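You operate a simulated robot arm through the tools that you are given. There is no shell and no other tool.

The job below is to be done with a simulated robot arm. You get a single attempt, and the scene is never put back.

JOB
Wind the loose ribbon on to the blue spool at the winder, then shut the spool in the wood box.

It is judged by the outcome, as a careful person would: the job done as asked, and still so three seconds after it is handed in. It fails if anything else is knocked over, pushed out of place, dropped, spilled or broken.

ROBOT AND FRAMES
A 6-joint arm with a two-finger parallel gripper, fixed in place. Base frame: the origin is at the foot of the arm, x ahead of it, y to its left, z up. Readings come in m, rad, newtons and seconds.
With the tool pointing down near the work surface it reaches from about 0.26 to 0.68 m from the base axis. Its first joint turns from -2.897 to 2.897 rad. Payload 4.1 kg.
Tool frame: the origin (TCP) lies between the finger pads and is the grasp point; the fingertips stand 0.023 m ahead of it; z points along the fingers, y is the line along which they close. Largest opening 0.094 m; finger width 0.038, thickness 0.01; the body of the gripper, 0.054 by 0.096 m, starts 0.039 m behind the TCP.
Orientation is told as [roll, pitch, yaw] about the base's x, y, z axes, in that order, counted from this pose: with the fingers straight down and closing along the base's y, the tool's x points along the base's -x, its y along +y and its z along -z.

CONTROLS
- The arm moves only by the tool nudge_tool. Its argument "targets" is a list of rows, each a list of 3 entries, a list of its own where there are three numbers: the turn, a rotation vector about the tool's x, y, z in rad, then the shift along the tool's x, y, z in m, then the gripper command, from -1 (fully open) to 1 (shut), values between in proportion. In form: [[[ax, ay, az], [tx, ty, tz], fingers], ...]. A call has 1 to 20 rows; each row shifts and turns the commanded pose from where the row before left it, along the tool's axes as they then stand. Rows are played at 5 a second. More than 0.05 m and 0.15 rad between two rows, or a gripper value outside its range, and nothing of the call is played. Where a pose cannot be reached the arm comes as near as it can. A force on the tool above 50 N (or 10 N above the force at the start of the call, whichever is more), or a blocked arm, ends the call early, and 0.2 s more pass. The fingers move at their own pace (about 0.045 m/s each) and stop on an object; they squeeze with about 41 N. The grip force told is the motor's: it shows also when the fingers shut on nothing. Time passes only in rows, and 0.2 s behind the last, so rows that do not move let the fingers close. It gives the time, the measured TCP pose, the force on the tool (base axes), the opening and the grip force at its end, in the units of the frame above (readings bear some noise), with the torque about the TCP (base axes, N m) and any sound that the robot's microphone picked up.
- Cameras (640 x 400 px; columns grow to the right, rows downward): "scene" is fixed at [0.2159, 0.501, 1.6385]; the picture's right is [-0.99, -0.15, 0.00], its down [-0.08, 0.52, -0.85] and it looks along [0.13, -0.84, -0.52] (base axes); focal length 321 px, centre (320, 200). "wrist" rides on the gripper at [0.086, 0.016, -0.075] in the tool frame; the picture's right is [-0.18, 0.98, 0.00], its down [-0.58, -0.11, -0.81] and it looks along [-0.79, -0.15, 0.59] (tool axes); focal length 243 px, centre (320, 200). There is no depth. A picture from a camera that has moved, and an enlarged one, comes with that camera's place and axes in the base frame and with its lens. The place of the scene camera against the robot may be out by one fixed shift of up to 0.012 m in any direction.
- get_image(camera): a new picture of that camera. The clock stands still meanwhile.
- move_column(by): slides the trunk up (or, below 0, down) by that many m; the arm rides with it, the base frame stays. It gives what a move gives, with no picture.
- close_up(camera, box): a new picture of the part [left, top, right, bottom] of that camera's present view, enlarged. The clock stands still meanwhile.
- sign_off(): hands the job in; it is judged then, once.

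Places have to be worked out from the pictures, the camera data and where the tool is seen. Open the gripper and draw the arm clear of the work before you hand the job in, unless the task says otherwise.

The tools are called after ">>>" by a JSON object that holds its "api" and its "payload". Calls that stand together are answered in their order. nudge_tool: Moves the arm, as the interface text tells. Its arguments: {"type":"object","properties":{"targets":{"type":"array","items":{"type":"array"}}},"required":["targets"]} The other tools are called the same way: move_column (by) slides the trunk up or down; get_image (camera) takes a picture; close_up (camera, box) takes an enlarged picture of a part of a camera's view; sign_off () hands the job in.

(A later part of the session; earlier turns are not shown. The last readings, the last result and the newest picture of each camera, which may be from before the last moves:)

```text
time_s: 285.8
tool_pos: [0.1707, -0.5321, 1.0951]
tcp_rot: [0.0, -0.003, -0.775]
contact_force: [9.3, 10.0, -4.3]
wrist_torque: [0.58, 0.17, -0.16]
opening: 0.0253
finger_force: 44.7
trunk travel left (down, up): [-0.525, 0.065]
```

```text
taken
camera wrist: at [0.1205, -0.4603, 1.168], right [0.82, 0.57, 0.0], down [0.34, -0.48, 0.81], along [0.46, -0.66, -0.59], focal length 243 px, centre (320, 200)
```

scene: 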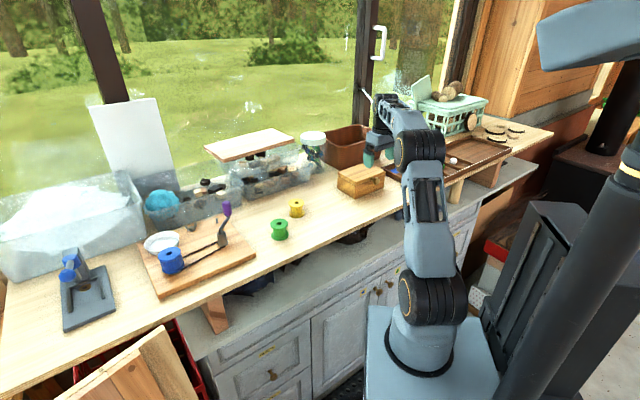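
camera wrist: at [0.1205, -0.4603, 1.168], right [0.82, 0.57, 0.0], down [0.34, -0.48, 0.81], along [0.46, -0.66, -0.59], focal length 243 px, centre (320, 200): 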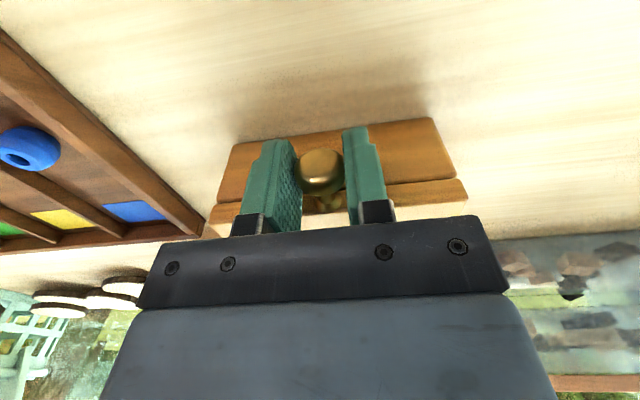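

Gripped. I lift the lid along the arc about its rear hinge, 20° first, and look at the forces.

>>> {"api": "nudge_tool", "payload": {"targets": [[[0, 0, 0], [0, 0.002, 0], 1], [[0, 0, 0], [-0.0018, 0, -0.0114], 1], [[0, 0, 0], [-0.0019, 0, -0.0114], 1], [[0, 0, 0], [-0.0038, 0, -0.0109], 1], [[0, 0, 0], [-0.0039, 0, -0.0108], 1], [[0, 0, 0], [0, 0, 0], 1]]}}

>>> {"api": "get_image", "payload": {"camera": "wrist"}}

>>> {"api": "close_up", "payload": {"camera": "scene", "box": [300, 110, 440, 230]}}

```text
time_s: 287.2
tool_pos: [0.1804, -0.5396, 1.1415]
tcp_rot: [0.002, -0.005, -0.772]
contact_force: [4.6, 14.5, -6.6]
wrist_torque: [0.97, 0.78, -0.1]
opening: 0.0253
finger_force: 45.1
trunk travel left (down, up): [-0.525, 0.065]
```

```text
taken
camera wrist: at [0.129, -0.469, 1.2143], right [0.82, 0.58, 0.0], down [0.34, -0.48, 0.81], along [0.47, -0.66, -0.59], focal length 243 px, centre (320, 200)
```

wrist: 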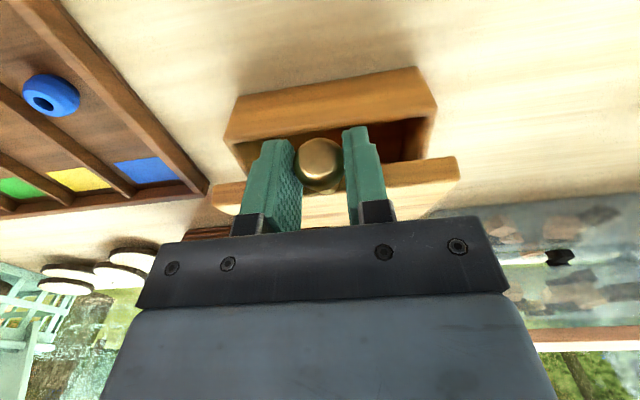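

```text
3.33 times, centred on (370, 170) of scene
camera zoom: at [0.2159, 0.501, 1.6385], right [-0.99, -0.15, 0.0], down [-0.08, 0.52, -0.85], along [0.13, -0.84, -0.52], focal length 1071 px, centre (153, 300)
```

zoom: 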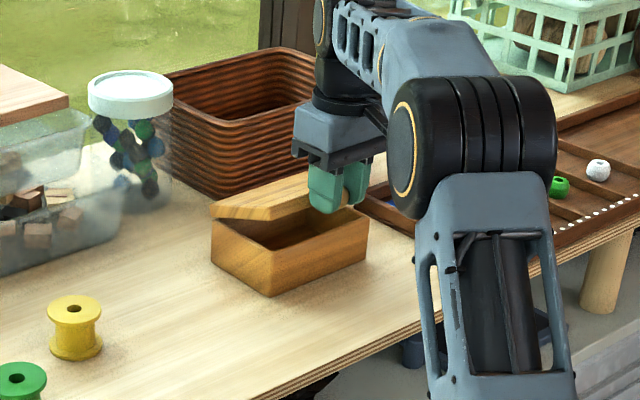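

The lid is opening and the box is empty inside. I continue to about 60°, gradually tilting the gripper so the wrist stays within reach.

>>> {"api": "nudge_tool", "payload": {"targets": [[[0, -0.044, 0], [-0.0053, 0.002, -0.01], 1], [[0, -0.044, 0], [-0.0058, 0, -0.0098], 1], [[0, -0.044, 0], [-0.0078, 0, -0.0081], 1], [[0, -0.044, 0], [-0.0081, 0, -0.0078], 1], [[0, -0.044, 0], [-0.0096, 0, -0.0058], 1], [[0, -0.044, 0], [-0.0099, 0, -0.0053], 1], [[0, -0.044, 0], [-0.0107, 0, -0.0029], 1], [[0, -0.044, 0], [-0.0109, 0, -0.0024], 1], [[0, 0, 0], [0, 0, 0], 1]]}}

>>> {"api": "get_image", "payload": {"camera": "wrist"}}

>>> {"api": "close_up", "payload": {"camera": "scene", "box": [300, 90, 440, 230]}}

```text
time_s: 289.2
tool_pos: [0.2214, -0.5808, 1.2071]
tcp_rot: [0.001, -0.362, -0.774]
contact_force: [-10.1, 9.1, 9.6]
wrist_torque: [0.76, 0.84, 0.0]
opening: 0.0256
finger_force: 45.2
trunk travel left (down, up): [-0.525, 0.065]
```

```text
taken
camera wrist: at [0.1554, -0.4953, 1.245], right [0.81, 0.58, 0.07], down [0.11, -0.26, 0.96], along [0.58, -0.77, -0.27], focal length 243 px, centre (320, 200)
```

wrist: 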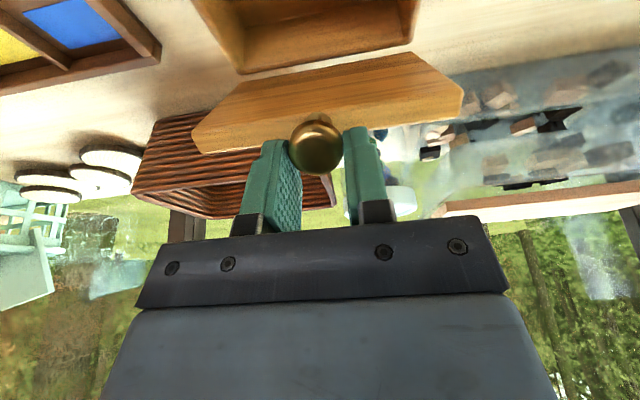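

```text
2.86 times, centred on (370, 160) of scene
camera zoom: at [0.2159, 0.501, 1.6385], right [-0.99, -0.15, 0.0], down [-0.08, 0.52, -0.85], along [0.13, -0.84, -0.52], focal length 918 px, centre (177, 314)
```

zoom: 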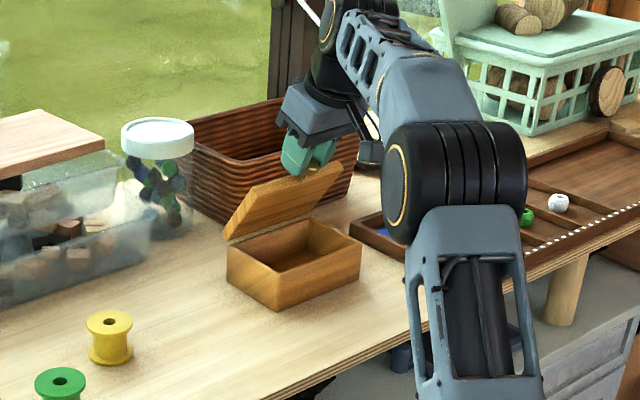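

About 60–65° open with light forces. I carry on to roughly 95°.

>>> {"api": "nudge_tool", "payload": {"targets": [[[0, -0.036, 0], [-0.0112, 0, 0.0001], 1], [[0, -0.036, 0], [-0.0112, 0, 0.0004], 1], [[0, -0.036, 0], [-0.0107, 0, 0.0029], 1], [[0, -0.036, 0], [-0.0106, 0, 0.0032], 1], [[0, -0.036, 0], [-0.0097, 0, 0.0054], 1], [[0, -0.036, 0], [-0.0095, 0, 0.0057], 1], [[0, -0.036, 0], [-0.0087, 0, 0.0071], 1], [[0, 0, 0], [0, 0, 0], 1]]}}

>>> {"api": "get_image", "payload": {"camera": "wrist"}}

>>> {"api": "close_up", "payload": {"camera": "scene", "box": [300, 90, 440, 230]}}

```text
time_s: 291.0
tool_pos: [0.2763, -0.6365, 1.2154]
tcp_rot: [0.003, -0.613, -0.778]
contact_force: [-18.1, -7.4, 21.6]
wrist_torque: [0.7, 0.97, 0.07]
opening: 0.0252
finger_force: 44.9
trunk travel left (down, up): [-0.525, 0.065]
```

```text
taken
camera wrist: at [0.2057, -0.5455, 1.2265], right [0.8, 0.6, 0.11], down [-0.07, -0.09, 0.99], along [0.6, -0.8, -0.03], focal length 243 px, centre (320, 200)
```

wrist: 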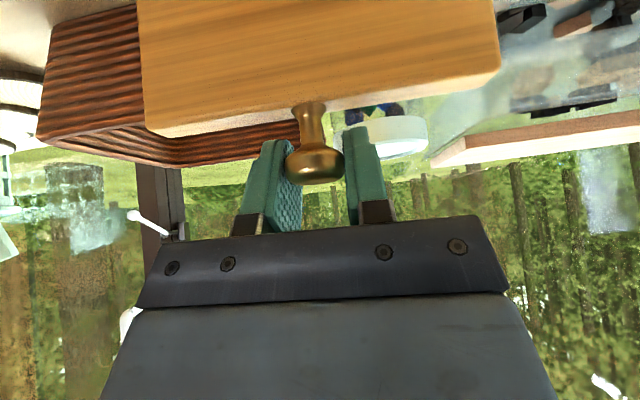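

```text
2.86 times, centred on (370, 160) of scene
camera zoom: at [0.2159, 0.501, 1.6385], right [-0.99, -0.15, 0.0], down [-0.08, 0.52, -0.85], along [0.13, -0.84, -0.52], focal length 918 px, centre (177, 314)
```

zoom: 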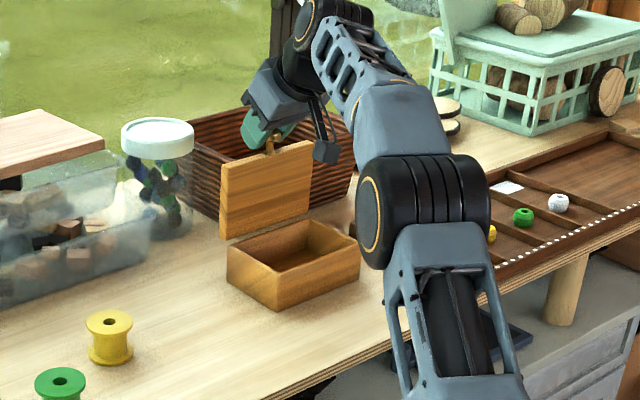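

The lid is about vertical. I push it about 15° further so it will rest open, watching the force for the hinge stop.

>>> {"api": "nudge_tool", "payload": {"targets": [[[0, 0, 0], [-0.0095, -0.002, 0.0065], 1], [[0, 0, 0], [-0.0082, 0, 0.0081], 1], [[0, 0, 0], [0, 0, 0], 1]]}}

>>> {"api": "nudge_tool", "payload": {"targets": [[[0, 0, 0], [-0.0075, 0, 0.0085], 1], [[0, 0, 0], [0, 0, 0], 1]]}}

>>> {"api": "close_up", "payload": {"camera": "scene", "box": [300, 90, 440, 230]}}

```text
time_s: 291.9
tool_pos: [0.2945, -0.6553, 1.2083]
tcp_rot: [-0.006, -0.628, -0.77]
contact_force: [-3.9, 1.3, 31.6]
wrist_torque: [1.26, 0.45, 0.0]
opening: 0.0263
finger_force: 45.3
out of reach, approached as far as the arm can: row 2
trunk travel left (down, up): [-0.525, 0.065]
stopped in row 3: the arm was blocked; the commanded pose is now the measured one
```

```text
time_s: 292.5
tool_pos: [0.294, -0.6541, 1.2069]
tcp_rot: [-0.01, -0.63, -0.776]
contact_force: [-12.3, -21.9, 41.0]
wrist_torque: [0.18, 0.29, 0.27]
opening: 0.0257
finger_force: 44.9
out of reach, approached as far as the arm can: row 1
trunk travel left (down, up): [-0.525, 0.065]
```

```text
2.86 times, centred on (370, 160) of scene
camera zoom: at [0.2159, 0.501, 1.6385], right [-0.99, -0.15, 0.0], down [-0.08, 0.52, -0.85], along [0.13, -0.84, -0.52], focal length 918 px, centre (177, 314)
```

zoom: 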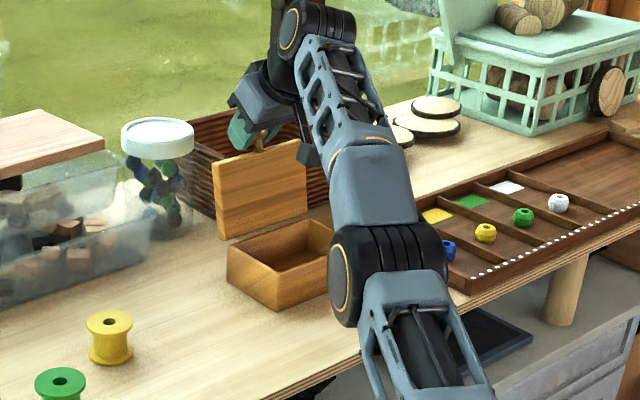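

The lid is about 10° past vertical and I'm at the reach limit. I open the fingers gently and check that the lid stays.

>>> {"api": "nudge_tool", "payload": {"targets": [[[0, 0, 0], [0, 0, 0], 0.35], [[0, 0, 0], [0, 0, 0], 0.2], [[0, 0, 0], [0, 0, 0], 0], [[0, 0, 0], [0, 0, 0], -0.2], [[0, 0, 0], [0, 0, 0], -0.2], [[0, 0, 0], [0, 0, 0], -0.2]]}}

>>> {"api": "get_image", "payload": {"camera": "wrist"}}

>>> {"api": "close_up", "payload": {"camera": "scene", "box": [300, 90, 440, 230]}}

```text
time_s: 293.9
tool_pos: [0.2995, -0.6526, 1.1968]
tcp_rot: [0.0, -0.612, -0.774]
contact_force: [-0.3, -0.6, -0.5]
wrist_torque: [0.02, -0.01, 0.02]
opening: 0.0562
finger_force: 0.0
trunk travel left (down, up): [-0.525, 0.065]
```

```text
taken
camera wrist: at [0.2292, -0.5625, 1.2085], right [0.8, 0.6, 0.11], down [-0.07, -0.09, 0.99], along [0.6, -0.8, -0.03], focal length 243 px, centre (320, 200)
```

wrist: 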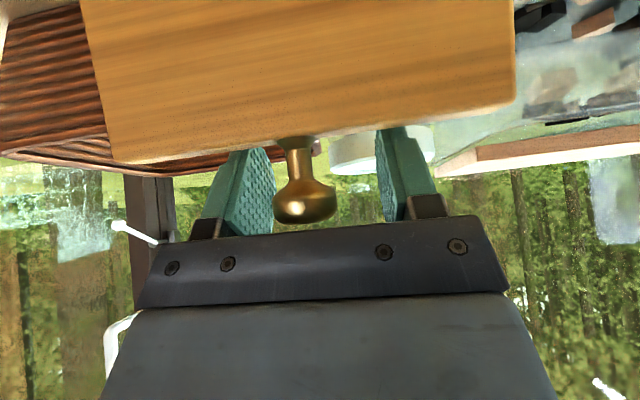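

```text
2.86 times, centred on (370, 160) of scene
camera zoom: at [0.2159, 0.501, 1.6385], right [-0.99, -0.15, 0.0], down [-0.08, 0.52, -0.85], along [0.13, -0.84, -0.52], focal length 918 px, centre (177, 314)
```

zoom: 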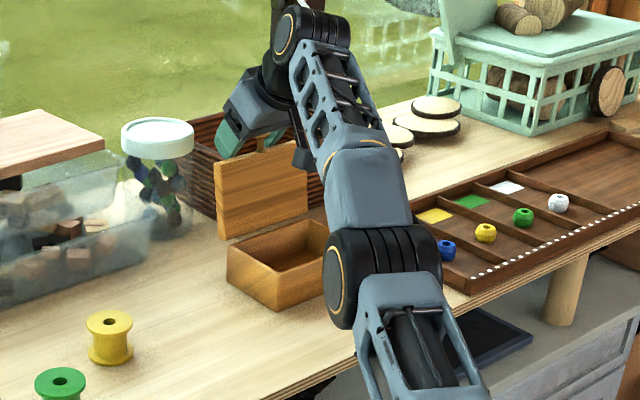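

The fingers are open and the lid stands. Their tips may be just behind the lid's edge, so I withdraw straight up using the column, which can't drag the lid.

>>> {"api": "move_column", "payload": {"by": 0.055}}

>>> {"api": "get_image", "payload": {"camera": "wrist"}}

>>> {"api": "close_up", "payload": {"camera": "scene", "box": [300, 90, 440, 230]}}

```text
time_s: 294.9
tool_pos: [0.2987, -0.6522, 1.2528]
tcp_rot: [0.001, -0.615, -0.775]
contact_force: [0.3, -0.1, 0.5]
wrist_torque: [-0.01, 0.02, -0.01]
opening: 0.0564
finger_force: 0.1
trunk travel left (down, up): [-0.58, 0.01]
```

```text
taken
camera wrist: at [0.2293, -0.5626, 1.2636], right [0.8, 0.6, 0.11], down [-0.07, -0.09, 0.99], along [0.6, -0.8, -0.03], focal length 243 px, centre (320, 200)
```

wrist: 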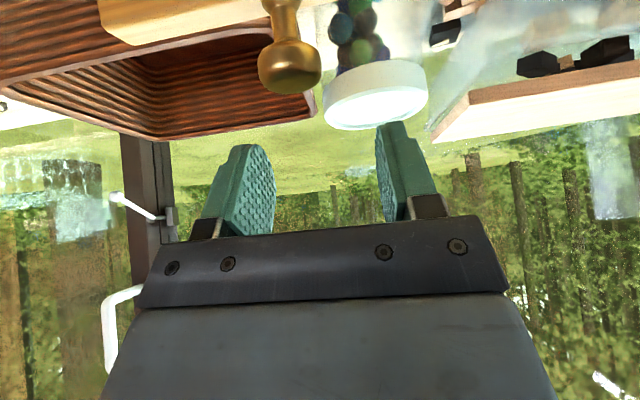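

```text
2.86 times, centred on (370, 160) of scene
camera zoom: at [0.2159, 0.501, 1.6385], right [-0.99, -0.15, 0.0], down [-0.08, 0.52, -0.85], along [0.13, -0.84, -0.52], focal length 918 px, centre (177, 314)
```

zoom: 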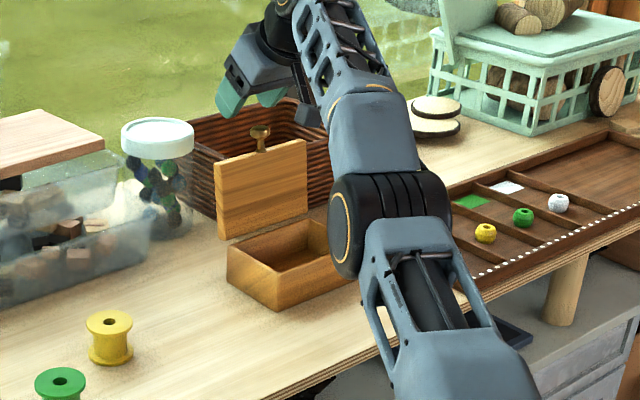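

The lid stays open by itself and the gripper is clear above it. I retreat backward and up, then return to the middle while levelling the tool.

>>> {"api": "nudge_tool", "payload": {"targets": [[[0, 0, 0], [0, 0, -0.01], -0.2], [[0, 0, 0], [0, 0, -0.02], -0.2], [[0, 0, 0], [0, 0, -0.02], -0.2], [[0, 0, 0], [0, 0, -0.02], -0.2], [[0, 0.077, 0], [0.0116, 0.0223, 0.0012], -0.32], [[0, 0.077, 0], [0.0116, 0.0223, 0.0012], -0.32], [[0, 0.077, 0], [0.0116, 0.0223, 0.0012], -0.32], [[0, 0.077, 0], [0.0116, 0.0223, 0.0012], -0.32], [[0, 0.077, 0], [0.0116, 0.0223, 0.0012], -0.32], [[0, 0.077, 0], [0.0116, 0.0223, 0.0012], -0.32], [[0, 0.077, 0], [0.0116, 0.0223, 0.0012], -0.32], [[0, 0.076, 0], [0.0116, 0.0223, 0.0012], -0.32], [[0, 0, 0], [0, 0, 0], -0.32], [[0, 0, 0], [0, 0, 0], -0.32], [[0, 0, 0], [0, 0, 0], -0.32]]}}

>>> {"api": "get_image", "payload": {"camera": "scene"}}

```text
time_s: 298.1
tool_pos: [0.359, -0.4933, 1.2856]
tcp_rot: [-0.001, 0.0, -0.774]
contact_force: [-0.2, 0.9, 0.8]
wrist_torque: [0.03, -0.01, 0.0]
opening: 0.0621
finger_force: 0.0
out of reach, approached as far as the arm can: row 2, 5, 6, 7, 8, 9, 10, 11, 12
trunk travel left (down, up): [-0.58, 0.01]
```

```text
taken
```

scene: 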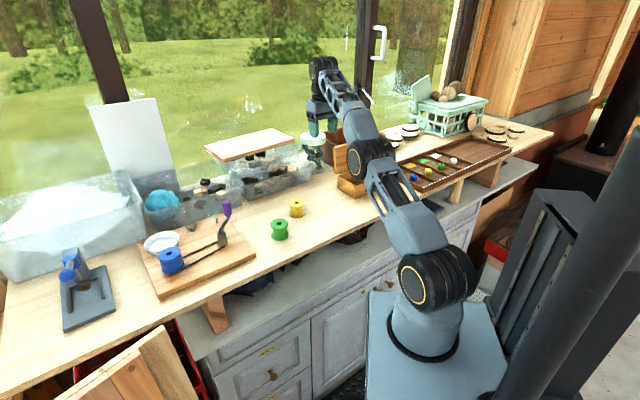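

The box lid remains open. I come in closer, rise, and turn the yaw back to -2.33 for the tilted spool grasp.

>>> {"api": "nudge_tool", "payload": {"targets": [[[0, 0, 0], [0.0199, 0.0121, -0.02], -0.32], [[0, 0, 0], [0.0199, 0.0121, -0.02], -0.32], [[0, 0, 0], [0.0199, 0.0121, -0.02], -0.32], [[0, 0, 0], [0.0199, 0.0121, -0.02], -0.32], [[0, 0, 0], [0.0199, 0.0121, -0.02], -0.32], [[0, 0, 0.12], [0, 0, 0], -0.32], [[0, 0, 0.12], [0, 0, 0], -0.32], [[0, 0, 0.12], [0, 0, 0], -0.32], [[0, 0, 0.12], [0, 0, 0], -0.32], [[0, 0, 0.12], [0, 0, 0], -0.32], [[0, 0, 0.12], [0, 0, 0], -0.32], [[0, 0, 0.12], [0, 0, 0], -0.32], [[0, 0, 0.12], [0, 0, 0], -0.32], [[0, 0, 0.12], [0, 0, 0], -0.32], [[0, 0, 0.12], [0, 0, 0], -0.32], [[0, 0, 0.12], [0, 0, 0], -0.32], [[0, 0, 0.12], [0, 0, 0], -0.32], [[0, 0, 0.117], [0, 0, 0], -0.32], [[0, 0, 0], [0, 0, 0], -0.32], [[0, 0, 0], [0, 0, 0], -0.32]]}}

>>> {"api": "nudge_tool", "payload": {"targets": [[[0, 0.05, 0], [0, 0, 0], -0.32], [[0, 0.1, 0], [0, 0, 0], -0.32], [[0, 0.1, 0], [0, 0, 0], -0.32], [[0, 0.1, 0], [0, 0, 0], -0.32], [[0, 0.1, 0], [0, 0, 0], -0.32], [[0, 0.1, 0], [0, 0, 0], -0.32], [[0, 0.1, 0], [0, 0, 0], -0.32], [[0, 0.1, 0], [0, 0, 0], -0.32], [[0, 0.1, 0], [0, 0, 0], -0.32], [[0, 0.05, 0], [0, 0, 0], -0.32], [[0, 0, 0], [0, 0, 0], -0.32], [[0, 0, 0], [0, 0, 0], -0.32]]}}

>>> {"api": "move_column", "payload": {"by": -0.205}}

>>> {"api": "get_image", "payload": {"camera": "scene"}}

```text
time_s: 302.3
tool_pos: [0.357, -0.4298, 1.3445]
tcp_rot: [-0.002, -0.001, -2.335]
contact_force: [-0.1, -0.9, -0.1]
wrist_torque: [0.02, 0.0, 0.0]
opening: 0.0617
finger_force: 0.0
out of reach, approached as far as the arm can: row 1, 2, 3
trunk travel left (down, up): [-0.58, 0.01]
```

```text
time_s: 304.9
tool_pos: [0.3559, -0.4254, 1.3386]
tcp_rot: [0.005, 0.901, -2.333]
contact_force: [0.4, -0.5, 0.2]
wrist_torque: [-0.03, -0.04, 0.0]
opening: 0.0619
finger_force: 0.1
out of reach, approached as far as the arm can: row 7
trunk travel left (down, up): [-0.58, 0.01]
```

```text
time_s: 307.1
tool_pos: [0.3563, -0.4251, 1.1344]
tcp_rot: [0.003, 0.898, -2.332]
contact_force: [1.0, -0.4, -1.2]
wrist_torque: [-0.02, 0.0, -0.01]
opening: 0.0619
finger_force: 0.1
trunk travel left (down, up): [-0.375, 0.215]
```

```text
taken
```

scene: 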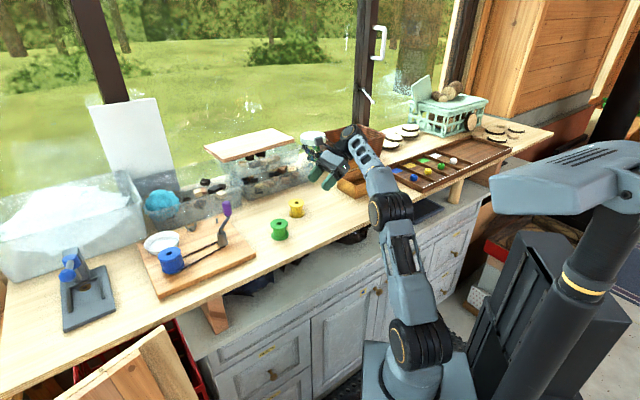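

The gripper's wrist passed near the open lid, so I check the box before moving on.

>>> {"api": "close_up", "payload": {"camera": "scene", "box": [290, 110, 430, 220]}}

>>> {"api": "get_image", "payload": {"camera": "wrist"}}

```text
3.64 times, centred on (360, 165) of scene
camera zoom: at [0.2159, 0.501, 1.6385], right [-0.99, -0.15, 0.0], down [-0.08, 0.52, -0.85], along [0.13, -0.84, -0.52], focal length 1168 px, centre (174, 327)
```

zoom: 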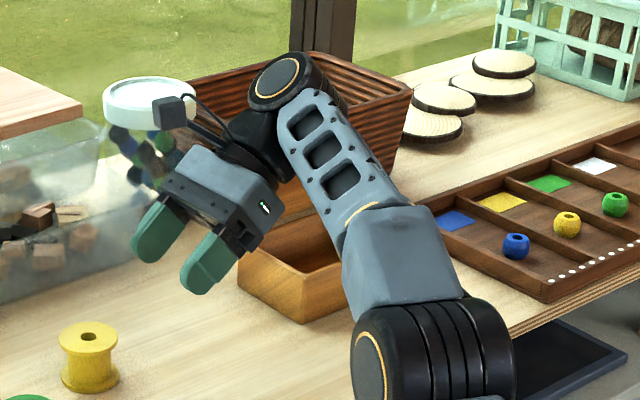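

```text
taken
camera wrist: at [0.3642, -0.4392, 1.2475], right [0.63, -0.76, -0.14], down [-0.77, -0.64, 0.05], along [-0.13, 0.08, -0.99], focal length 243 px, centre (320, 200)
```

wrist: 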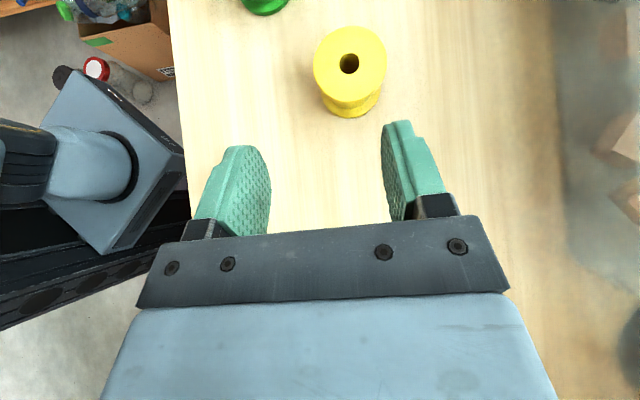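

No contact and the box is where it was. I travel back along the bench front toward the winder, rising slightly.

>>> {"api": "nudge_tool", "payload": {"targets": [[[0, 0, 0], [0.0075, -0.004, 0.0063], -0.32], [[0, 0, 0], [0.0151, -0.0081, 0.0126], -0.32], [[0, 0, 0], [0.0151, -0.0081, 0.0126], -0.32], [[0, 0, 0], [0.0151, -0.0081, 0.0126], -0.32], [[0, 0, 0], [0.0151, -0.0081, 0.0126], -0.32], [[0, 0, 0], [0.0151, -0.0081, 0.0126], -0.32], [[0, 0, 0], [0.0151, -0.0081, 0.0126], -0.32], [[0, 0, 0], [0.0151, -0.0081, 0.0126], -0.32], [[0, 0, 0], [0.0151, -0.0081, 0.0126], -0.32], [[0, 0, 0], [0.0113, -0.0061, 0.0095], -0.32], [[0, 0, 0], [0.0075, -0.004, 0.0063], -0.32], [[0, 0, 0], [0, 0, 0], -0.32], [[0, 0, 0], [0, 0, 0], -0.32], [[0, 0, 0], [0, 0, 0], -0.32]]}}

>>> {"api": "get_image", "payload": {"camera": "scene"}}

>>> {"api": "close_up", "payload": {"camera": "scene", "box": [290, 110, 430, 220]}}

```text
time_s: 310.1
tool_pos: [0.4302, -0.2315, 1.1728]
tcp_rot: [0.002, 0.899, -2.333]
contact_force: [0.6, 0.6, 0.3]
wrist_torque: [0.02, 0.0, -0.02]
opening: 0.0619
finger_force: 0.1
trunk travel left (down, up): [-0.375, 0.215]
```

```text
taken
```

scene: 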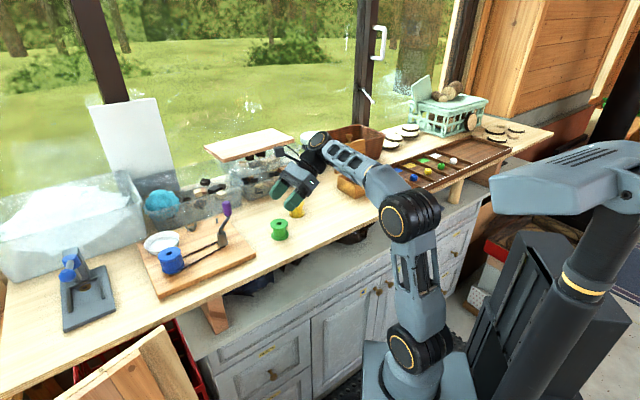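

```text
3.64 times, centred on (360, 165) of scene
camera zoom: at [0.2159, 0.501, 1.6385], right [-0.99, -0.15, 0.0], down [-0.08, 0.52, -0.85], along [0.13, -0.84, -0.52], focal length 1168 px, centre (174, 327)
```

zoom: 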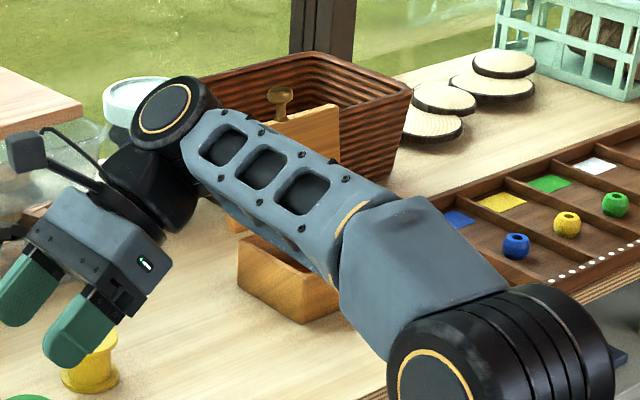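

The lid is still open. I repeat the slow approach from before toward the spindle.

>>> {"api": "nudge_tool", "payload": {"targets": [[[0, 0, 0], [0.0025, -0.0004, 0.0032], -0.32], [[0, 0, 0], [0.005, -0.0008, 0.0063], -0.32], [[0, 0, 0], [0.005, -0.0008, 0.0063], -0.32], [[0, 0, 0], [0.005, -0.0008, 0.0063], -0.32], [[0, 0, 0], [0.005, -0.0008, 0.0063], -0.32], [[0, 0, 0], [0.005, -0.0008, 0.0063], -0.32], [[0, 0, 0], [0.005, -0.0008, 0.0063], -0.32], [[0, 0, 0], [0.005, -0.0008, 0.0063], -0.32], [[0, 0, 0], [0.005, -0.0008, 0.0063], -0.32], [[0, 0, 0], [0.005, -0.0008, 0.0063], -0.32], [[0, 0, 0], [0.005, -0.0008, 0.0063], -0.32], [[0, 0, 0], [0.005, -0.0008, 0.0063], -0.32], [[0, 0, 0], [0.005, -0.0008, 0.0063], -0.32], [[0, 0, 0], [0.005, -0.0008, 0.0063], -0.32], [[0, 0, 0], [0.005, -0.0008, 0.0063], -0.32], [[0, 0, 0], [0.005, -0.0008, 0.0063], -0.32], [[0, 0, 0], [0.005, -0.0008, 0.0063], -0.32], [[0, 0, 0], [0.005, -0.0008, 0.0063], -0.32], [[0, 0, 0], [0.0025, -0.0004, 0.0032], -0.32], [[0, 0, 0], [0, 0, 0], -0.32]]}}

>>> {"api": "nudge_tool", "payload": {"targets": [[[0, 0, 0], [0.0018, 0, 0.0024], -0.32], [[0, 0, 0], [0.0037, 0.0002, 0.0047], -0.32], [[0, 0, 0], [0.0037, 0.0002, 0.0047], -0.32], [[0, 0, 0], [0.0037, 0.0002, 0.0047], -0.32], [[0, 0, 0], [0.0037, 0.0002, 0.0047], -0.32], [[0, 0, 0], [0.0037, 0.0002, 0.0047], -0.32], [[0, 0, 0], [0.0037, 0.0002, 0.0047], -0.32], [[0, 0, 0], [0.0037, 0.0002, 0.0047], -0.32], [[0, 0, 0], [0.0037, 0.0002, 0.0047], -0.32], [[0, 0, 0], [0.0037, 0.0002, 0.0047], -0.32], [[0, 0, 0], [0.0037, 0.0002, 0.0047], -0.32], [[0, 0, 0], [0.0037, 0.0002, 0.0047], -0.32], [[0, 0, 0], [0.0037, 0.0002, 0.0047], -0.32], [[0, 0, 0], [0.0037, 0.0002, 0.0047], -0.32], [[0, 0, 0], [0.0037, 0.0002, 0.0047], -0.32], [[0, 0, 0], [0.0037, 0.0002, 0.0047], -0.32], [[0, 0, 0], [0.0018, 0, 0.0024], -0.32], [[0, 0, 0], [0, 0, 0], -0.32], [[0, 0, 0], [0, 0, 0], -0.32], [[0, 0, 0], [0, 0, 0], -0.32]]}}

>>> {"api": "get_image", "payload": {"camera": "wrist"}}

>>> {"api": "get_image", "payload": {"camera": "scene"}}

```text
time_s: 314.3
tool_pos: [0.5199, -0.1178, 1.1724]
tcp_rot: [0.003, 0.9, -2.332]
contact_force: [0.6, -0.2, -0.2]
wrist_torque: [0.02, 0.01, 0.03]
opening: 0.0623
finger_force: 0.1
trunk travel left (down, up): [-0.375, 0.215]
```

```text
time_s: 318.5
tool_pos: [0.5877, -0.0489, 1.1736]
tcp_rot: [0.01, 0.905, -2.329]
contact_force: [-0.5, -0.6, 0.5]
wrist_torque: [-0.02, 0.01, 0.01]
opening: 0.0621
finger_force: 0.1
trunk travel left (down, up): [-0.375, 0.215]
```

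```text
taken
camera wrist: at [0.5949, -0.0641, 1.2871], right [0.63, -0.76, -0.14], down [-0.77, -0.64, 0.04], along [-0.12, 0.08, -0.99], focal length 243 px, centre (320, 200)
```

wrist: 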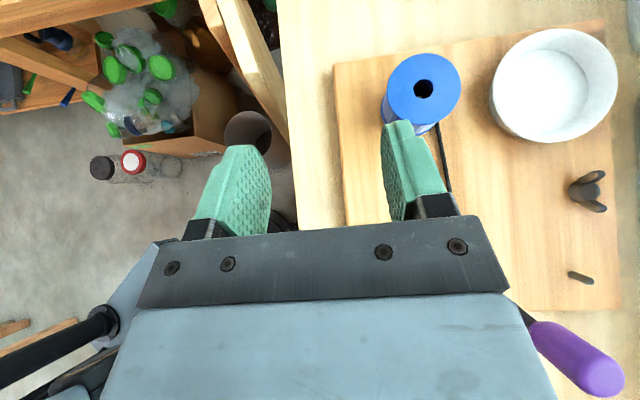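

```text
taken
```

scene: 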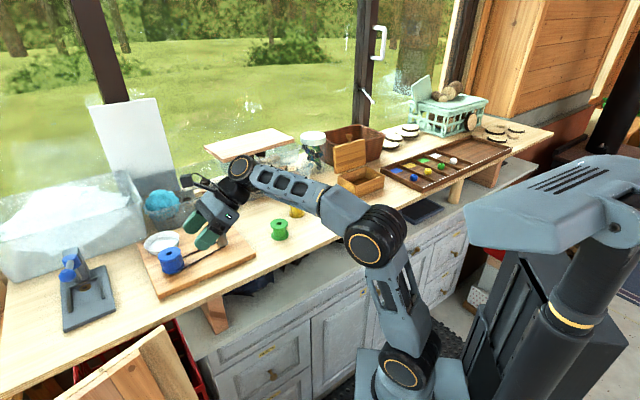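

The spool, now with ribbon, is in view and the stand is steady. I move above the spool.

>>> {"api": "nudge_tool", "payload": {"targets": [[[0, 0, 0], [0.0008, 0.0022, 0.0016], -0.32], [[0, 0, 0], [0.0016, 0.0045, 0.0033], -0.32], [[0, 0, 0], [0.0016, 0.0045, 0.0033], -0.32], [[0, 0, 0], [0.0016, 0.0045, 0.0033], -0.32], [[0, 0, 0], [0.0016, 0.0045, 0.0033], -0.32], [[0, 0, 0], [0.0016, 0.0045, 0.0033], -0.32], [[0, 0, 0], [0.0016, 0.0045, 0.0033], -0.32], [[0, 0, 0], [0.0016, 0.0045, 0.0033], -0.32], [[0, 0, 0], [0.0016, 0.0045, 0.0033], -0.32], [[0, 0, 0], [0.0016, 0.0045, 0.0033], -0.32], [[0, 0, 0], [0.0016, 0.0045, 0.0033], -0.32], [[0, 0, 0], [0.0016, 0.0045, 0.0033], -0.32], [[0, 0, 0], [0.0016, 0.0045, 0.0033], -0.32], [[0, 0, 0], [0.0016, 0.0045, 0.0033], -0.32], [[0, 0, 0], [0.0016, 0.0045, 0.0033], -0.32], [[0, 0, 0], [0.0016, 0.0045, 0.0033], -0.32], [[0, 0, 0], [0.0016, 0.0045, 0.0033], -0.32], [[0, 0, 0], [0.0008, 0.0022, 0.0016], -0.32], [[0, 0, 0], [0, 0, 0], -0.32], [[0, 0, 0], [0, 0, 0], -0.32]]}}

>>> {"api": "nudge_tool", "payload": {"targets": [[[0, 0, 0], [0, 0, 0], -0.32], [[0, 0, 0], [0, 0, 0], -0.32], [[0, 0, 0], [0, 0, 0], -0.32], [[0, 0, 0], [0, 0, 0], -0.32], [[0, 0, 0], [0, 0, 0], -0.32], [[0, 0, 0], [0, 0, 0], -0.32]]}}

>>> {"api": "get_image", "payload": {"camera": "wrist"}}

```text
time_s: 322.7
tool_pos: [0.6874, -0.0581, 1.1623]
tcp_rot: [0.006, 0.903, -2.332]
contact_force: [-0.9, 0.7, -0.4]
wrist_torque: [0.0, -0.03, -0.01]
opening: 0.0619
finger_force: 0.1
trunk travel left (down, up): [-0.375, 0.215]
```

```text
time_s: 324.1
tool_pos: [0.6873, -0.0607, 1.1631]
tcp_rot: [0.007, 0.902, -2.334]
contact_force: [-0.5, -0.2, 0.2]
wrist_torque: [0.01, -0.03, 0.0]
opening: 0.0622
finger_force: 0.1
trunk travel left (down, up): [-0.375, 0.215]
```

```text
taken
camera wrist: at [0.6956, -0.0748, 1.276], right [0.63, -0.77, -0.14], down [-0.77, -0.64, 0.04], along [-0.12, 0.08, -0.99], focal length 243 px, centre (320, 200)
```

wrist: 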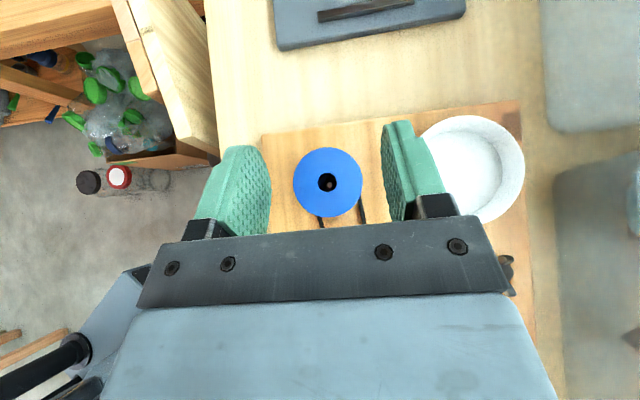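

The spool's hole is at about (0.685, -0.056). I correct 5 mm and descend straight down around the top flange.

>>> {"api": "nudge_tool", "payload": {"targets": [[[0, 0, 0], [0.0007, -0.0023, 0.0009], -0.32], [[0, 0, 0], [0.0006, -0.0023, 0.0008], -0.32], [[0, 0, 0], [-0.0076, 0, 0.006], -0.32], [[0, 0, 0], [-0.0076, 0, 0.006], -0.32], [[0, 0, 0], [-0.0076, 0, 0.006], -0.32], [[0, 0, 0], [-0.0076, 0, 0.006], -0.32], [[0, 0, 0], [-0.0076, 0, 0.006], -0.32], [[0, 0, 0], [-0.0076, 0, 0.006], -0.32], [[0, 0, 0], [0, 0, 0], -0.32], [[0, 0, 0], [0, 0, 0], -0.32], [[0, 0, 0], [0, 0, 0], -0.32], [[0, 0, 0], [0, 0, 0], -0.32]]}}

>>> {"api": "get_image", "payload": {"camera": "wrist"}}

>>> {"api": "close_up", "payload": {"camera": "scene", "box": [120, 180, 260, 300]}}

```text
time_s: 326.7
tool_pos: [0.6854, -0.0561, 1.102]
tcp_rot: [0.009, 0.903, -2.332]
contact_force: [0.0, 0.1, 0.5]
wrist_torque: [0.02, 0.03, -0.03]
opening: 0.0621
finger_force: 0.1
trunk travel left (down, up): [-0.375, 0.215]
```

```text
taken
camera wrist: at [0.6931, -0.0703, 1.2153], right [0.63, -0.76, -0.14], down [-0.77, -0.64, 0.04], along [-0.12, 0.08, -0.99], focal length 243 px, centre (320, 200)
```

wrist: 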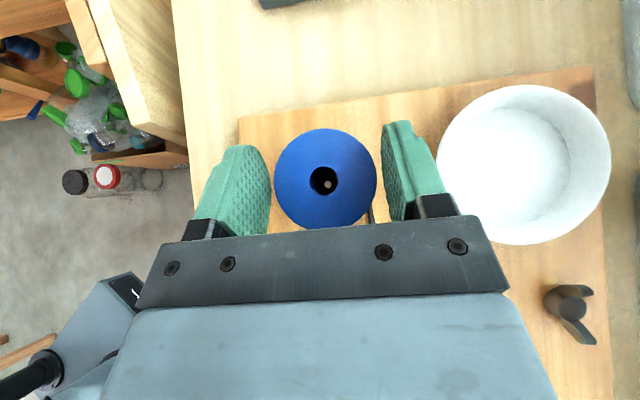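

```text
3.33 times, centred on (190, 240) of scene
camera zoom: at [0.2159, 0.501, 1.6385], right [-0.99, -0.15, 0.0], down [-0.08, 0.52, -0.85], along [0.13, -0.84, -0.52], focal length 1071 px, centre (753, 67)
```

zoom: 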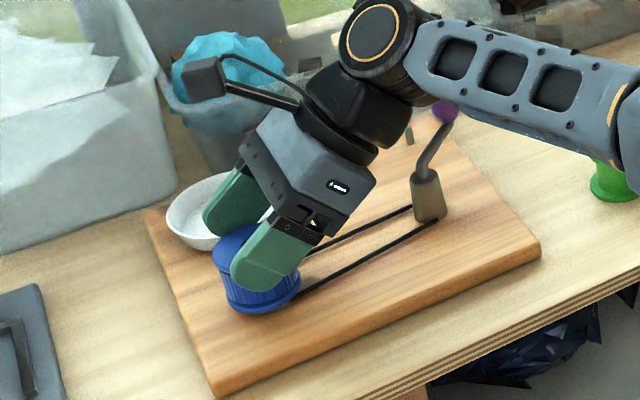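

Well centred. I lower the last 15 mm and close on the spool.

>>> {"api": "nudge_tool", "payload": {"targets": [[[0, 0, 0], [-0.0059, 0, 0.0046], -0.32], [[0, 0, 0], [-0.0059, 0, 0.0047], -0.32], [[0, 0, 0], [0, 0, 0], -0.32], [[0, 0, 0], [0, 0, 0], -0.32], [[0, 0, 0], [0, 0, 0], 0], [[0, 0, 0], [0, 0, 0], 1], [[0, 0, 0], [0, 0, 0], 1], [[0, 0, 0], [0, 0, 0], 1], [[0, 0, 0], [0, 0, 0], 1], [[0, 0, 0], [0, 0, 0], 1]]}}

>>> {"api": "get_image", "payload": {"camera": "wrist"}}

```text
time_s: 328.9
tool_pos: [0.6846, -0.0564, 1.086]
tcp_rot: [0.009, 0.903, -2.332]
contact_force: [-0.1, 0.6, 0.8]
wrist_torque: [0.01, -0.02, 0.01]
opening: 0.0494
finger_force: 40.5
trunk travel left (down, up): [-0.375, 0.215]
```

```text
taken
camera wrist: at [0.693, -0.0703, 1.1994], right [0.63, -0.76, -0.14], down [-0.77, -0.64, 0.04], along [-0.12, 0.08, -0.99], focal length 243 px, centre (320, 200)
```

wrist: 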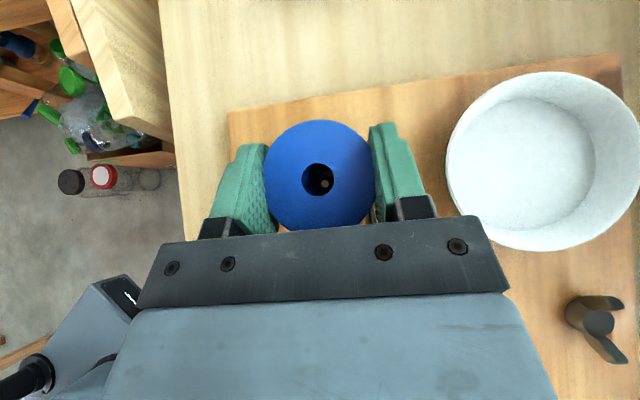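

Gripped. I lift straight up off the pin.

>>> {"api": "nudge_tool", "payload": {"targets": [[[0, 0, 0], [0, 0, 0], 1], [[0, 0, 0], [0.004, 0, -0.0031], 1], [[0, 0, 0], [0.0079, 0, -0.0062], 1], [[0, 0, 0], [0.0079, 0, -0.0062], 1], [[0, 0, 0], [0.0079, 0, -0.0062], 1], [[0, 0, 0], [0.0079, 0, -0.0062], 1], [[0, 0, 0], [0.0079, 0, -0.0062], 1], [[0, 0, 0], [0.0079, 0, -0.0062], 1], [[0, 0, 0], [0.0079, 0, -0.0062], 1], [[0, 0, 0], [0, 0, 0], 1], [[0, 0, 0], [0, 0, 0], 1], [[0, 0, 0], [0, 0, 0], 1]]}}

>>> {"api": "get_image", "payload": {"camera": "wrist"}}

>>> {"api": "close_up", "payload": {"camera": "scene", "box": [120, 160, 260, 300]}}

```text
time_s: 331.5
tool_pos: [0.687, -0.0541, 1.1626]
tcp_rot: [0.007, 0.902, -2.333]
contact_force: [0.0, 0.0, -0.6]
wrist_torque: [-0.01, 0.0, -0.03]
opening: 0.0491
finger_force: 41.5
trunk travel left (down, up): [-0.375, 0.215]
```

```text
taken
camera wrist: at [0.6947, -0.0698, 1.2766], right [0.63, -0.77, -0.14], down [-0.77, -0.64, 0.04], along [-0.12, 0.08, -0.99], focal length 243 px, centre (320, 200)
```

wrist: 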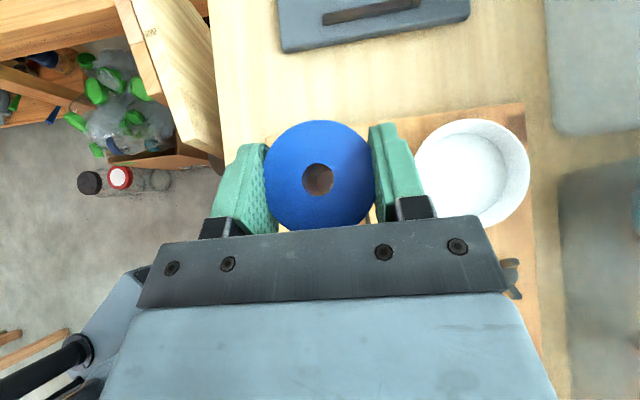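

```text
2.86 times, centred on (190, 230) of scene
camera zoom: at [0.2159, 0.501, 1.6385], right [-0.99, -0.15, 0.0], down [-0.08, 0.52, -0.85], along [0.13, -0.84, -0.52], focal length 918 px, centre (691, 114)
```

zoom: 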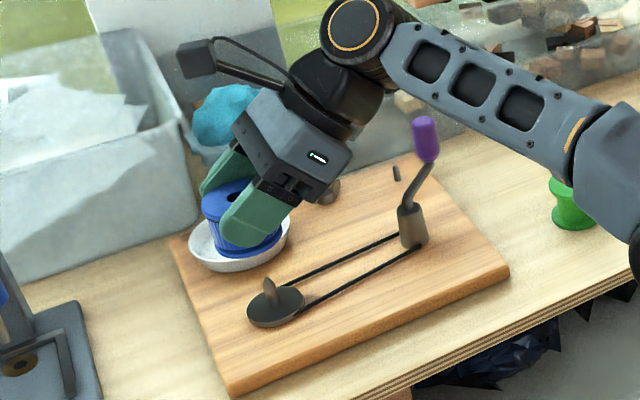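

The spool with its ribbon is off the spindle and held upright. I retrace my path slowly back along the bench front.

>>> {"api": "nudge_tool", "payload": {"targets": [[[0, 0, 0], [-0.0012, -0.0032, -0.0024], 1], [[0, 0, 0], [-0.0023, -0.0064, -0.0047], 1], [[0, 0, 0], [-0.0023, -0.0064, -0.0047], 1], [[0, 0, 0], [-0.0023, -0.0064, -0.0047], 1], [[0, 0, 0], [-0.0023, -0.0064, -0.0047], 1], [[0, 0, 0], [-0.0023, -0.0064, -0.0047], 1], [[0, 0, 0], [-0.0023, -0.0064, -0.0047], 1], [[0, 0, 0], [-0.0023, -0.0064, -0.0047], 1], [[0, 0, 0], [-0.0023, -0.0064, -0.0047], 1], [[0, 0, 0], [-0.0023, -0.0064, -0.0047], 1], [[0, 0, 0], [-0.0023, -0.0064, -0.0047], 1], [[0, 0, 0], [-0.0023, -0.0064, -0.0047], 1], [[0, 0, 0], [-0.0012, -0.0032, -0.0024], 1], [[0, 0, 0], [0, 0, 0], 1], [[0, 0, 0], [0, 0, 0], 1], [[0, 0, 0], [0, 0, 0], 1]]}}

>>> {"api": "nudge_tool", "payload": {"targets": [[[0, 0, 0], [-0.0018, 0, -0.0024], 1], [[0, 0, 0], [-0.0037, -0.0002, -0.0047], 1], [[0, 0, 0], [-0.0037, -0.0002, -0.0047], 1], [[0, 0, 0], [-0.0037, -0.0002, -0.0047], 1], [[0, 0, 0], [-0.0037, -0.0002, -0.0047], 1], [[0, 0, 0], [-0.0037, -0.0002, -0.0047], 1], [[0, 0, 0], [-0.0037, -0.0002, -0.0047], 1], [[0, 0, 0], [-0.0037, -0.0002, -0.0047], 1], [[0, 0, 0], [-0.0037, -0.0002, -0.0047], 1], [[0, 0, 0], [-0.0037, -0.0002, -0.0047], 1], [[0, 0, 0], [-0.0037, -0.0002, -0.0047], 1], [[0, 0, 0], [-0.0037, -0.0002, -0.0047], 1], [[0, 0, 0], [-0.0037, -0.0002, -0.0047], 1], [[0, 0, 0], [-0.0037, -0.0002, -0.0047], 1], [[0, 0, 0], [-0.0037, -0.0002, -0.0047], 1], [[0, 0, 0], [-0.0037, -0.0002, -0.0047], 1], [[0, 0, 0], [-0.0018, 0, -0.0024], 1], [[0, 0, 0], [0, 0, 0], 1], [[0, 0, 0], [0, 0, 0], 1]]}}

>>> {"api": "nudge_tool", "payload": {"targets": [[[0, 0, 0], [-0.0025, 0.0004, -0.0032], 1], [[0, 0, 0], [-0.005, 0.0008, -0.0063], 1], [[0, 0, 0], [-0.005, 0.0008, -0.0063], 1], [[0, 0, 0], [-0.005, 0.0008, -0.0063], 1], [[0, 0, 0], [-0.005, 0.0008, -0.0063], 1], [[0, 0, 0], [-0.005, 0.0008, -0.0063], 1], [[0, 0, 0], [-0.005, 0.0008, -0.0063], 1], [[0, 0, 0], [-0.005, 0.0008, -0.0063], 1], [[0, 0, 0], [-0.005, 0.0008, -0.0063], 1], [[0, 0, 0], [-0.005, 0.0008, -0.0063], 1], [[0, 0, 0], [-0.005, 0.0008, -0.0063], 1], [[0, 0, 0], [-0.005, 0.0008, -0.0063], 1], [[0, 0, 0], [-0.005, 0.0008, -0.0063], 1], [[0, 0, 0], [-0.005, 0.0008, -0.0063], 1], [[0, 0, 0], [-0.005, 0.0008, -0.0063], 1], [[0, 0, 0], [-0.005, 0.0008, -0.0063], 1], [[0, 0, 0], [-0.005, 0.0008, -0.0063], 1], [[0, 0, 0], [-0.0025, 0.0004, -0.0032], 1], [[0, 0, 0], [0, 0, 0], 1]]}}

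>>> {"api": "get_image", "payload": {"camera": "scene"}}

>>> {"api": "get_image", "payload": {"camera": "wrist"}}

```text
time_s: 334.9
tool_pos: [0.5865, -0.0461, 1.1762]
tcp_rot: [0.01, 0.904, -2.327]
contact_force: [0.1, 0.5, -0.5]
wrist_torque: [-0.01, 0.01, 0.01]
opening: 0.0483
finger_force: 41.5
trunk travel left (down, up): [-0.375, 0.215]
```

```text
time_s: 338.4
tool_pos: [0.4813, -0.161, 1.1764]
tcp_rot: [0.003, 0.962, -2.338]
contact_force: [1.3, -0.5, -0.2]
wrist_torque: [-0.02, 0.01, 0.06]
opening: 0.0482
finger_force: 41.2
trunk travel left (down, up): [-0.375, 0.215]
stopped in row 17: the arm was blocked; the commanded pose is now the measured one
```

```text
time_s: 342.4
tool_pos: [0.4036, -0.2612, 1.1671]
tcp_rot: [0.004, 0.948, -2.338]
contact_force: [0.7, 0.8, -0.3]
wrist_torque: [0.03, -0.03, 0.0]
opening: 0.0443
finger_force: 40.9
trunk travel left (down, up): [-0.375, 0.215]
```

```text
taken
```

scene: 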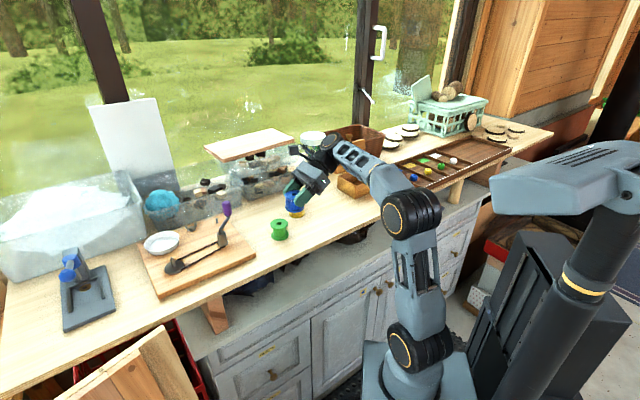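

```text
taken
camera wrist: at [0.4075, -0.2797, 1.2803], right [0.63, -0.76, -0.15], down [-0.77, -0.64, 0.0], along [-0.09, 0.11, -0.99], focal length 243 px, centre (320, 200)
```

wrist: 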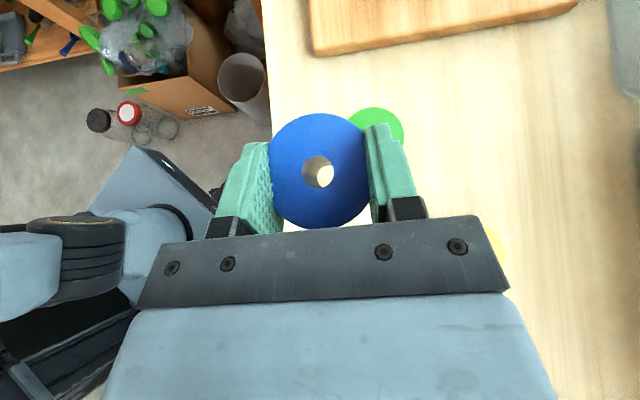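

One small rock on the way, but the spool is firmly held. I bring it back to the clear bench spot to set it down and regrasp it vertically for the box.

>>> {"api": "nudge_tool", "payload": {"targets": [[[-0.002, -0.023, 0], [0, 0, 0], 1], [[-0.002, -0.023, 0], [-0.0063, 0.0016, -0.0062], 1], [[0, 0, 0], [-0.0127, 0.0031, -0.0124], 1], [[0, 0, 0], [-0.0127, 0.0031, -0.0124], 1], [[0, 0, 0], [-0.0127, 0.0031, -0.0124], 1], [[0, 0, 0], [-0.0127, 0.0031, -0.0124], 1], [[0, 0, 0], [-0.0127, 0.0031, -0.0124], 1], [[0, 0, 0], [-0.0127, 0.0031, -0.0124], 1], [[0, 0, 0], [-0.0127, 0.0031, -0.0124], 1], [[0, 0, 0], [-0.0127, 0.0031, -0.0124], 1], [[0, 0, 0], [-0.0063, 0.0016, -0.0062], 1], [[0, 0, 0], [0, 0, 0], 1], [[0, 0, 0], [0, 0, 0], 1], [[0, 0, 0], [0, 0, 0], 1], [[0, 0, 0], [0, 0, 0], 1], [[0, 0, 0], [0, 0, 0], 1], [[0, 0, 0], [0, 0, 0], 1]]}}

>>> {"api": "get_image", "payload": {"camera": "wrist"}}

>>> {"api": "close_up", "payload": {"camera": "scene", "box": [260, 110, 420, 250]}}

```text
time_s: 346.0
tool_pos: [0.311, -0.3932, 1.1489]
tcp_rot: [0.005, 0.901, -2.337]
contact_force: [-0.6, -0.1, 0.4]
wrist_torque: [-0.01, -0.01, 0.0]
opening: 0.0442
finger_force: 40.9
trunk travel left (down, up): [-0.375, 0.215]
```

```text
taken
camera wrist: at [0.3194, -0.4089, 1.2618], right [0.63, -0.77, -0.14], down [-0.77, -0.64, 0.04], along [-0.12, 0.08, -0.99], focal length 243 px, centre (320, 200)
```

wrist: 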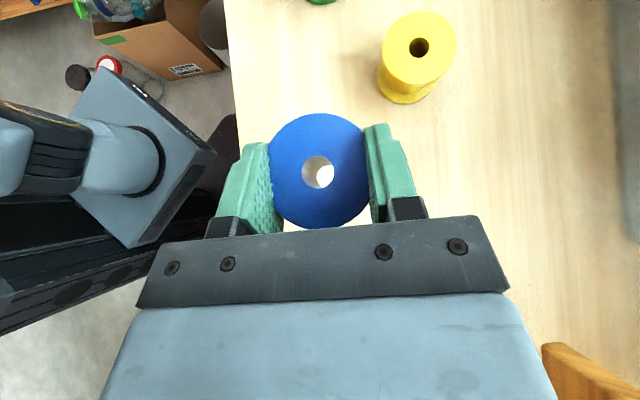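

```text
2.86 times, centred on (340, 180) of scene
camera zoom: at [0.2159, 0.501, 1.6385], right [-0.99, -0.15, 0.0], down [-0.08, 0.52, -0.85], along [0.13, -0.84, -0.52], focal length 918 px, centre (263, 257)
```

zoom: 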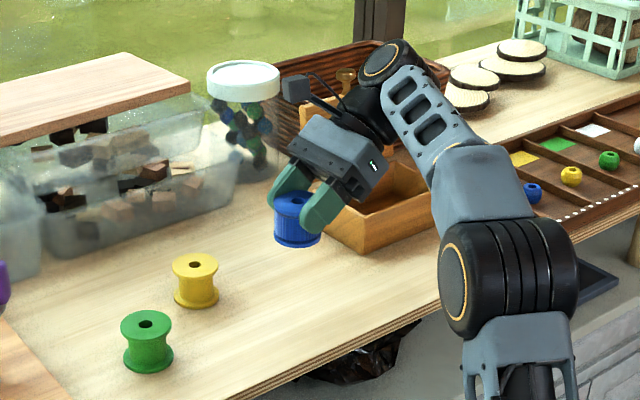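

I shift 2 cm outward for extra room from the box, then descend most of the way.

>>> {"api": "nudge_tool", "payload": {"targets": [[[0, 0, 0], [0.0062, 0, 0.0078], 1], [[0, 0, 0], [0.0062, 0, 0.0079], 1], [[0, 0, 0], [-0.0078, 0, 0.0062], 1], [[0, 0, 0], [-0.0078, 0, 0.0062], 1], [[0, 0, 0], [-0.0078, 0, 0.0062], 1], [[0, 0, 0], [-0.0078, 0, 0.0062], 1], [[0, 0, 0], [-0.0078, 0, 0.0062], 1], [[0, 0, 0], [-0.0078, 0, 0.0062], 1], [[0, 0, 0], [-0.0078, 0, 0.0062], 1], [[0, 0, 0], [-0.0078, 0, 0.0062], 1], [[0, 0, 0], [0, 0, 0], 1], [[0, 0, 0], [0, 0, 0], 1], [[0, 0, 0], [0, 0, 0], 1], [[0, 0, 0], [0, 0, 0], 1]]}}

>>> {"api": "nudge_tool", "payload": {"targets": [[[0, 0, 0], [-0.0016, 0, 0.0012], 1], [[0, 0, 0], [-0.0016, 0, 0.0012], 1], [[0, 0, 0], [0, 0, 0], 1], [[0, 0, 0], [0, 0, 0], 1]]}}

>>> {"api": "close_up", "payload": {"camera": "scene", "box": [260, 130, 400, 250]}}

```text
time_s: 349.0
tool_pos: [0.3276, -0.3807, 1.0686]
tcp_rot: [0.006, 0.901, -2.337]
contact_force: [-0.1, 0.3, -0.3]
wrist_torque: [-0.01, 0.01, 0.01]
opening: 0.0443
finger_force: 40.5
trunk travel left (down, up): [-0.375, 0.215]
```

```text
time_s: 350.0
tool_pos: [0.3273, -0.379, 1.0657]
tcp_rot: [0.004, 0.901, -2.337]
contact_force: [0.6, 0.1, 0.6]
wrist_torque: [-0.01, -0.03, 0.02]
opening: 0.044
finger_force: 41.4
trunk travel left (down, up): [-0.375, 0.215]
```

```text
3.33 times, centred on (330, 190) of scene
camera zoom: at [0.2159, 0.501, 1.6385], right [-0.99, -0.15, 0.0], down [-0.08, 0.52, -0.85], along [0.13, -0.84, -0.52], focal length 1071 px, centre (287, 233)
```

zoom: 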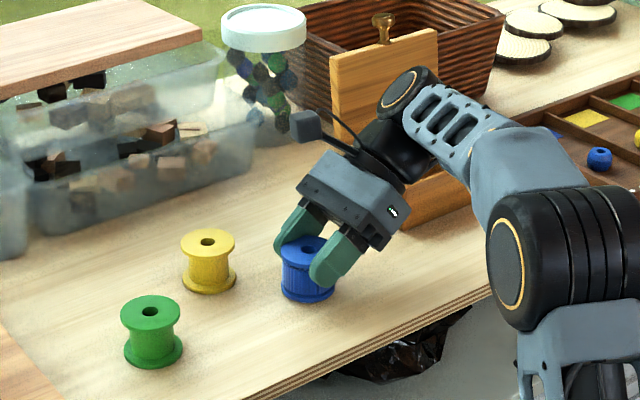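

Nearly down. I step a few more millimetres until it touches.

>>> {"api": "nudge_tool", "payload": {"targets": [[[0, 0, 0], [-0.0016, 0, 0.0012], 1], [[0, 0, 0], [-0.0016, 0, 0.0012], 1], [[0, 0, 0], [0, 0, 0], 1], [[0, 0, 0], [0, 0, 0], 1]]}}

>>> {"api": "nudge_tool", "payload": {"targets": [[[0, 0, 0], [-0.0012, 0, 0.0009], 1], [[0, 0, 0], [-0.0008, 0, 0.0006], 1], [[0, 0, 0], [0, 0, 0], 1], [[0, 0, 0], [0, 0, 0], 1]]}}

```text
time_s: 351.0
tool_pos: [0.3269, -0.3779, 1.0621]
tcp_rot: [0.012, 0.901, -2.332]
contact_force: [3.9, -6.3, 27.7]
wrist_torque: [0.23, -0.04, -0.06]
opening: 0.044
finger_force: 41.0
trunk travel left (down, up): [-0.375, 0.215]
```

```text
time_s: 352.0
tool_pos: [0.3264, -0.3775, 1.061]
tcp_rot: [0.012, 0.903, -2.331]
contact_force: [6.4, -8.5, 34.1]
wrist_torque: [0.06, -0.01, -0.04]
opening: 0.044
finger_force: 41.0
trunk travel left (down, up): [-0.375, 0.215]
```

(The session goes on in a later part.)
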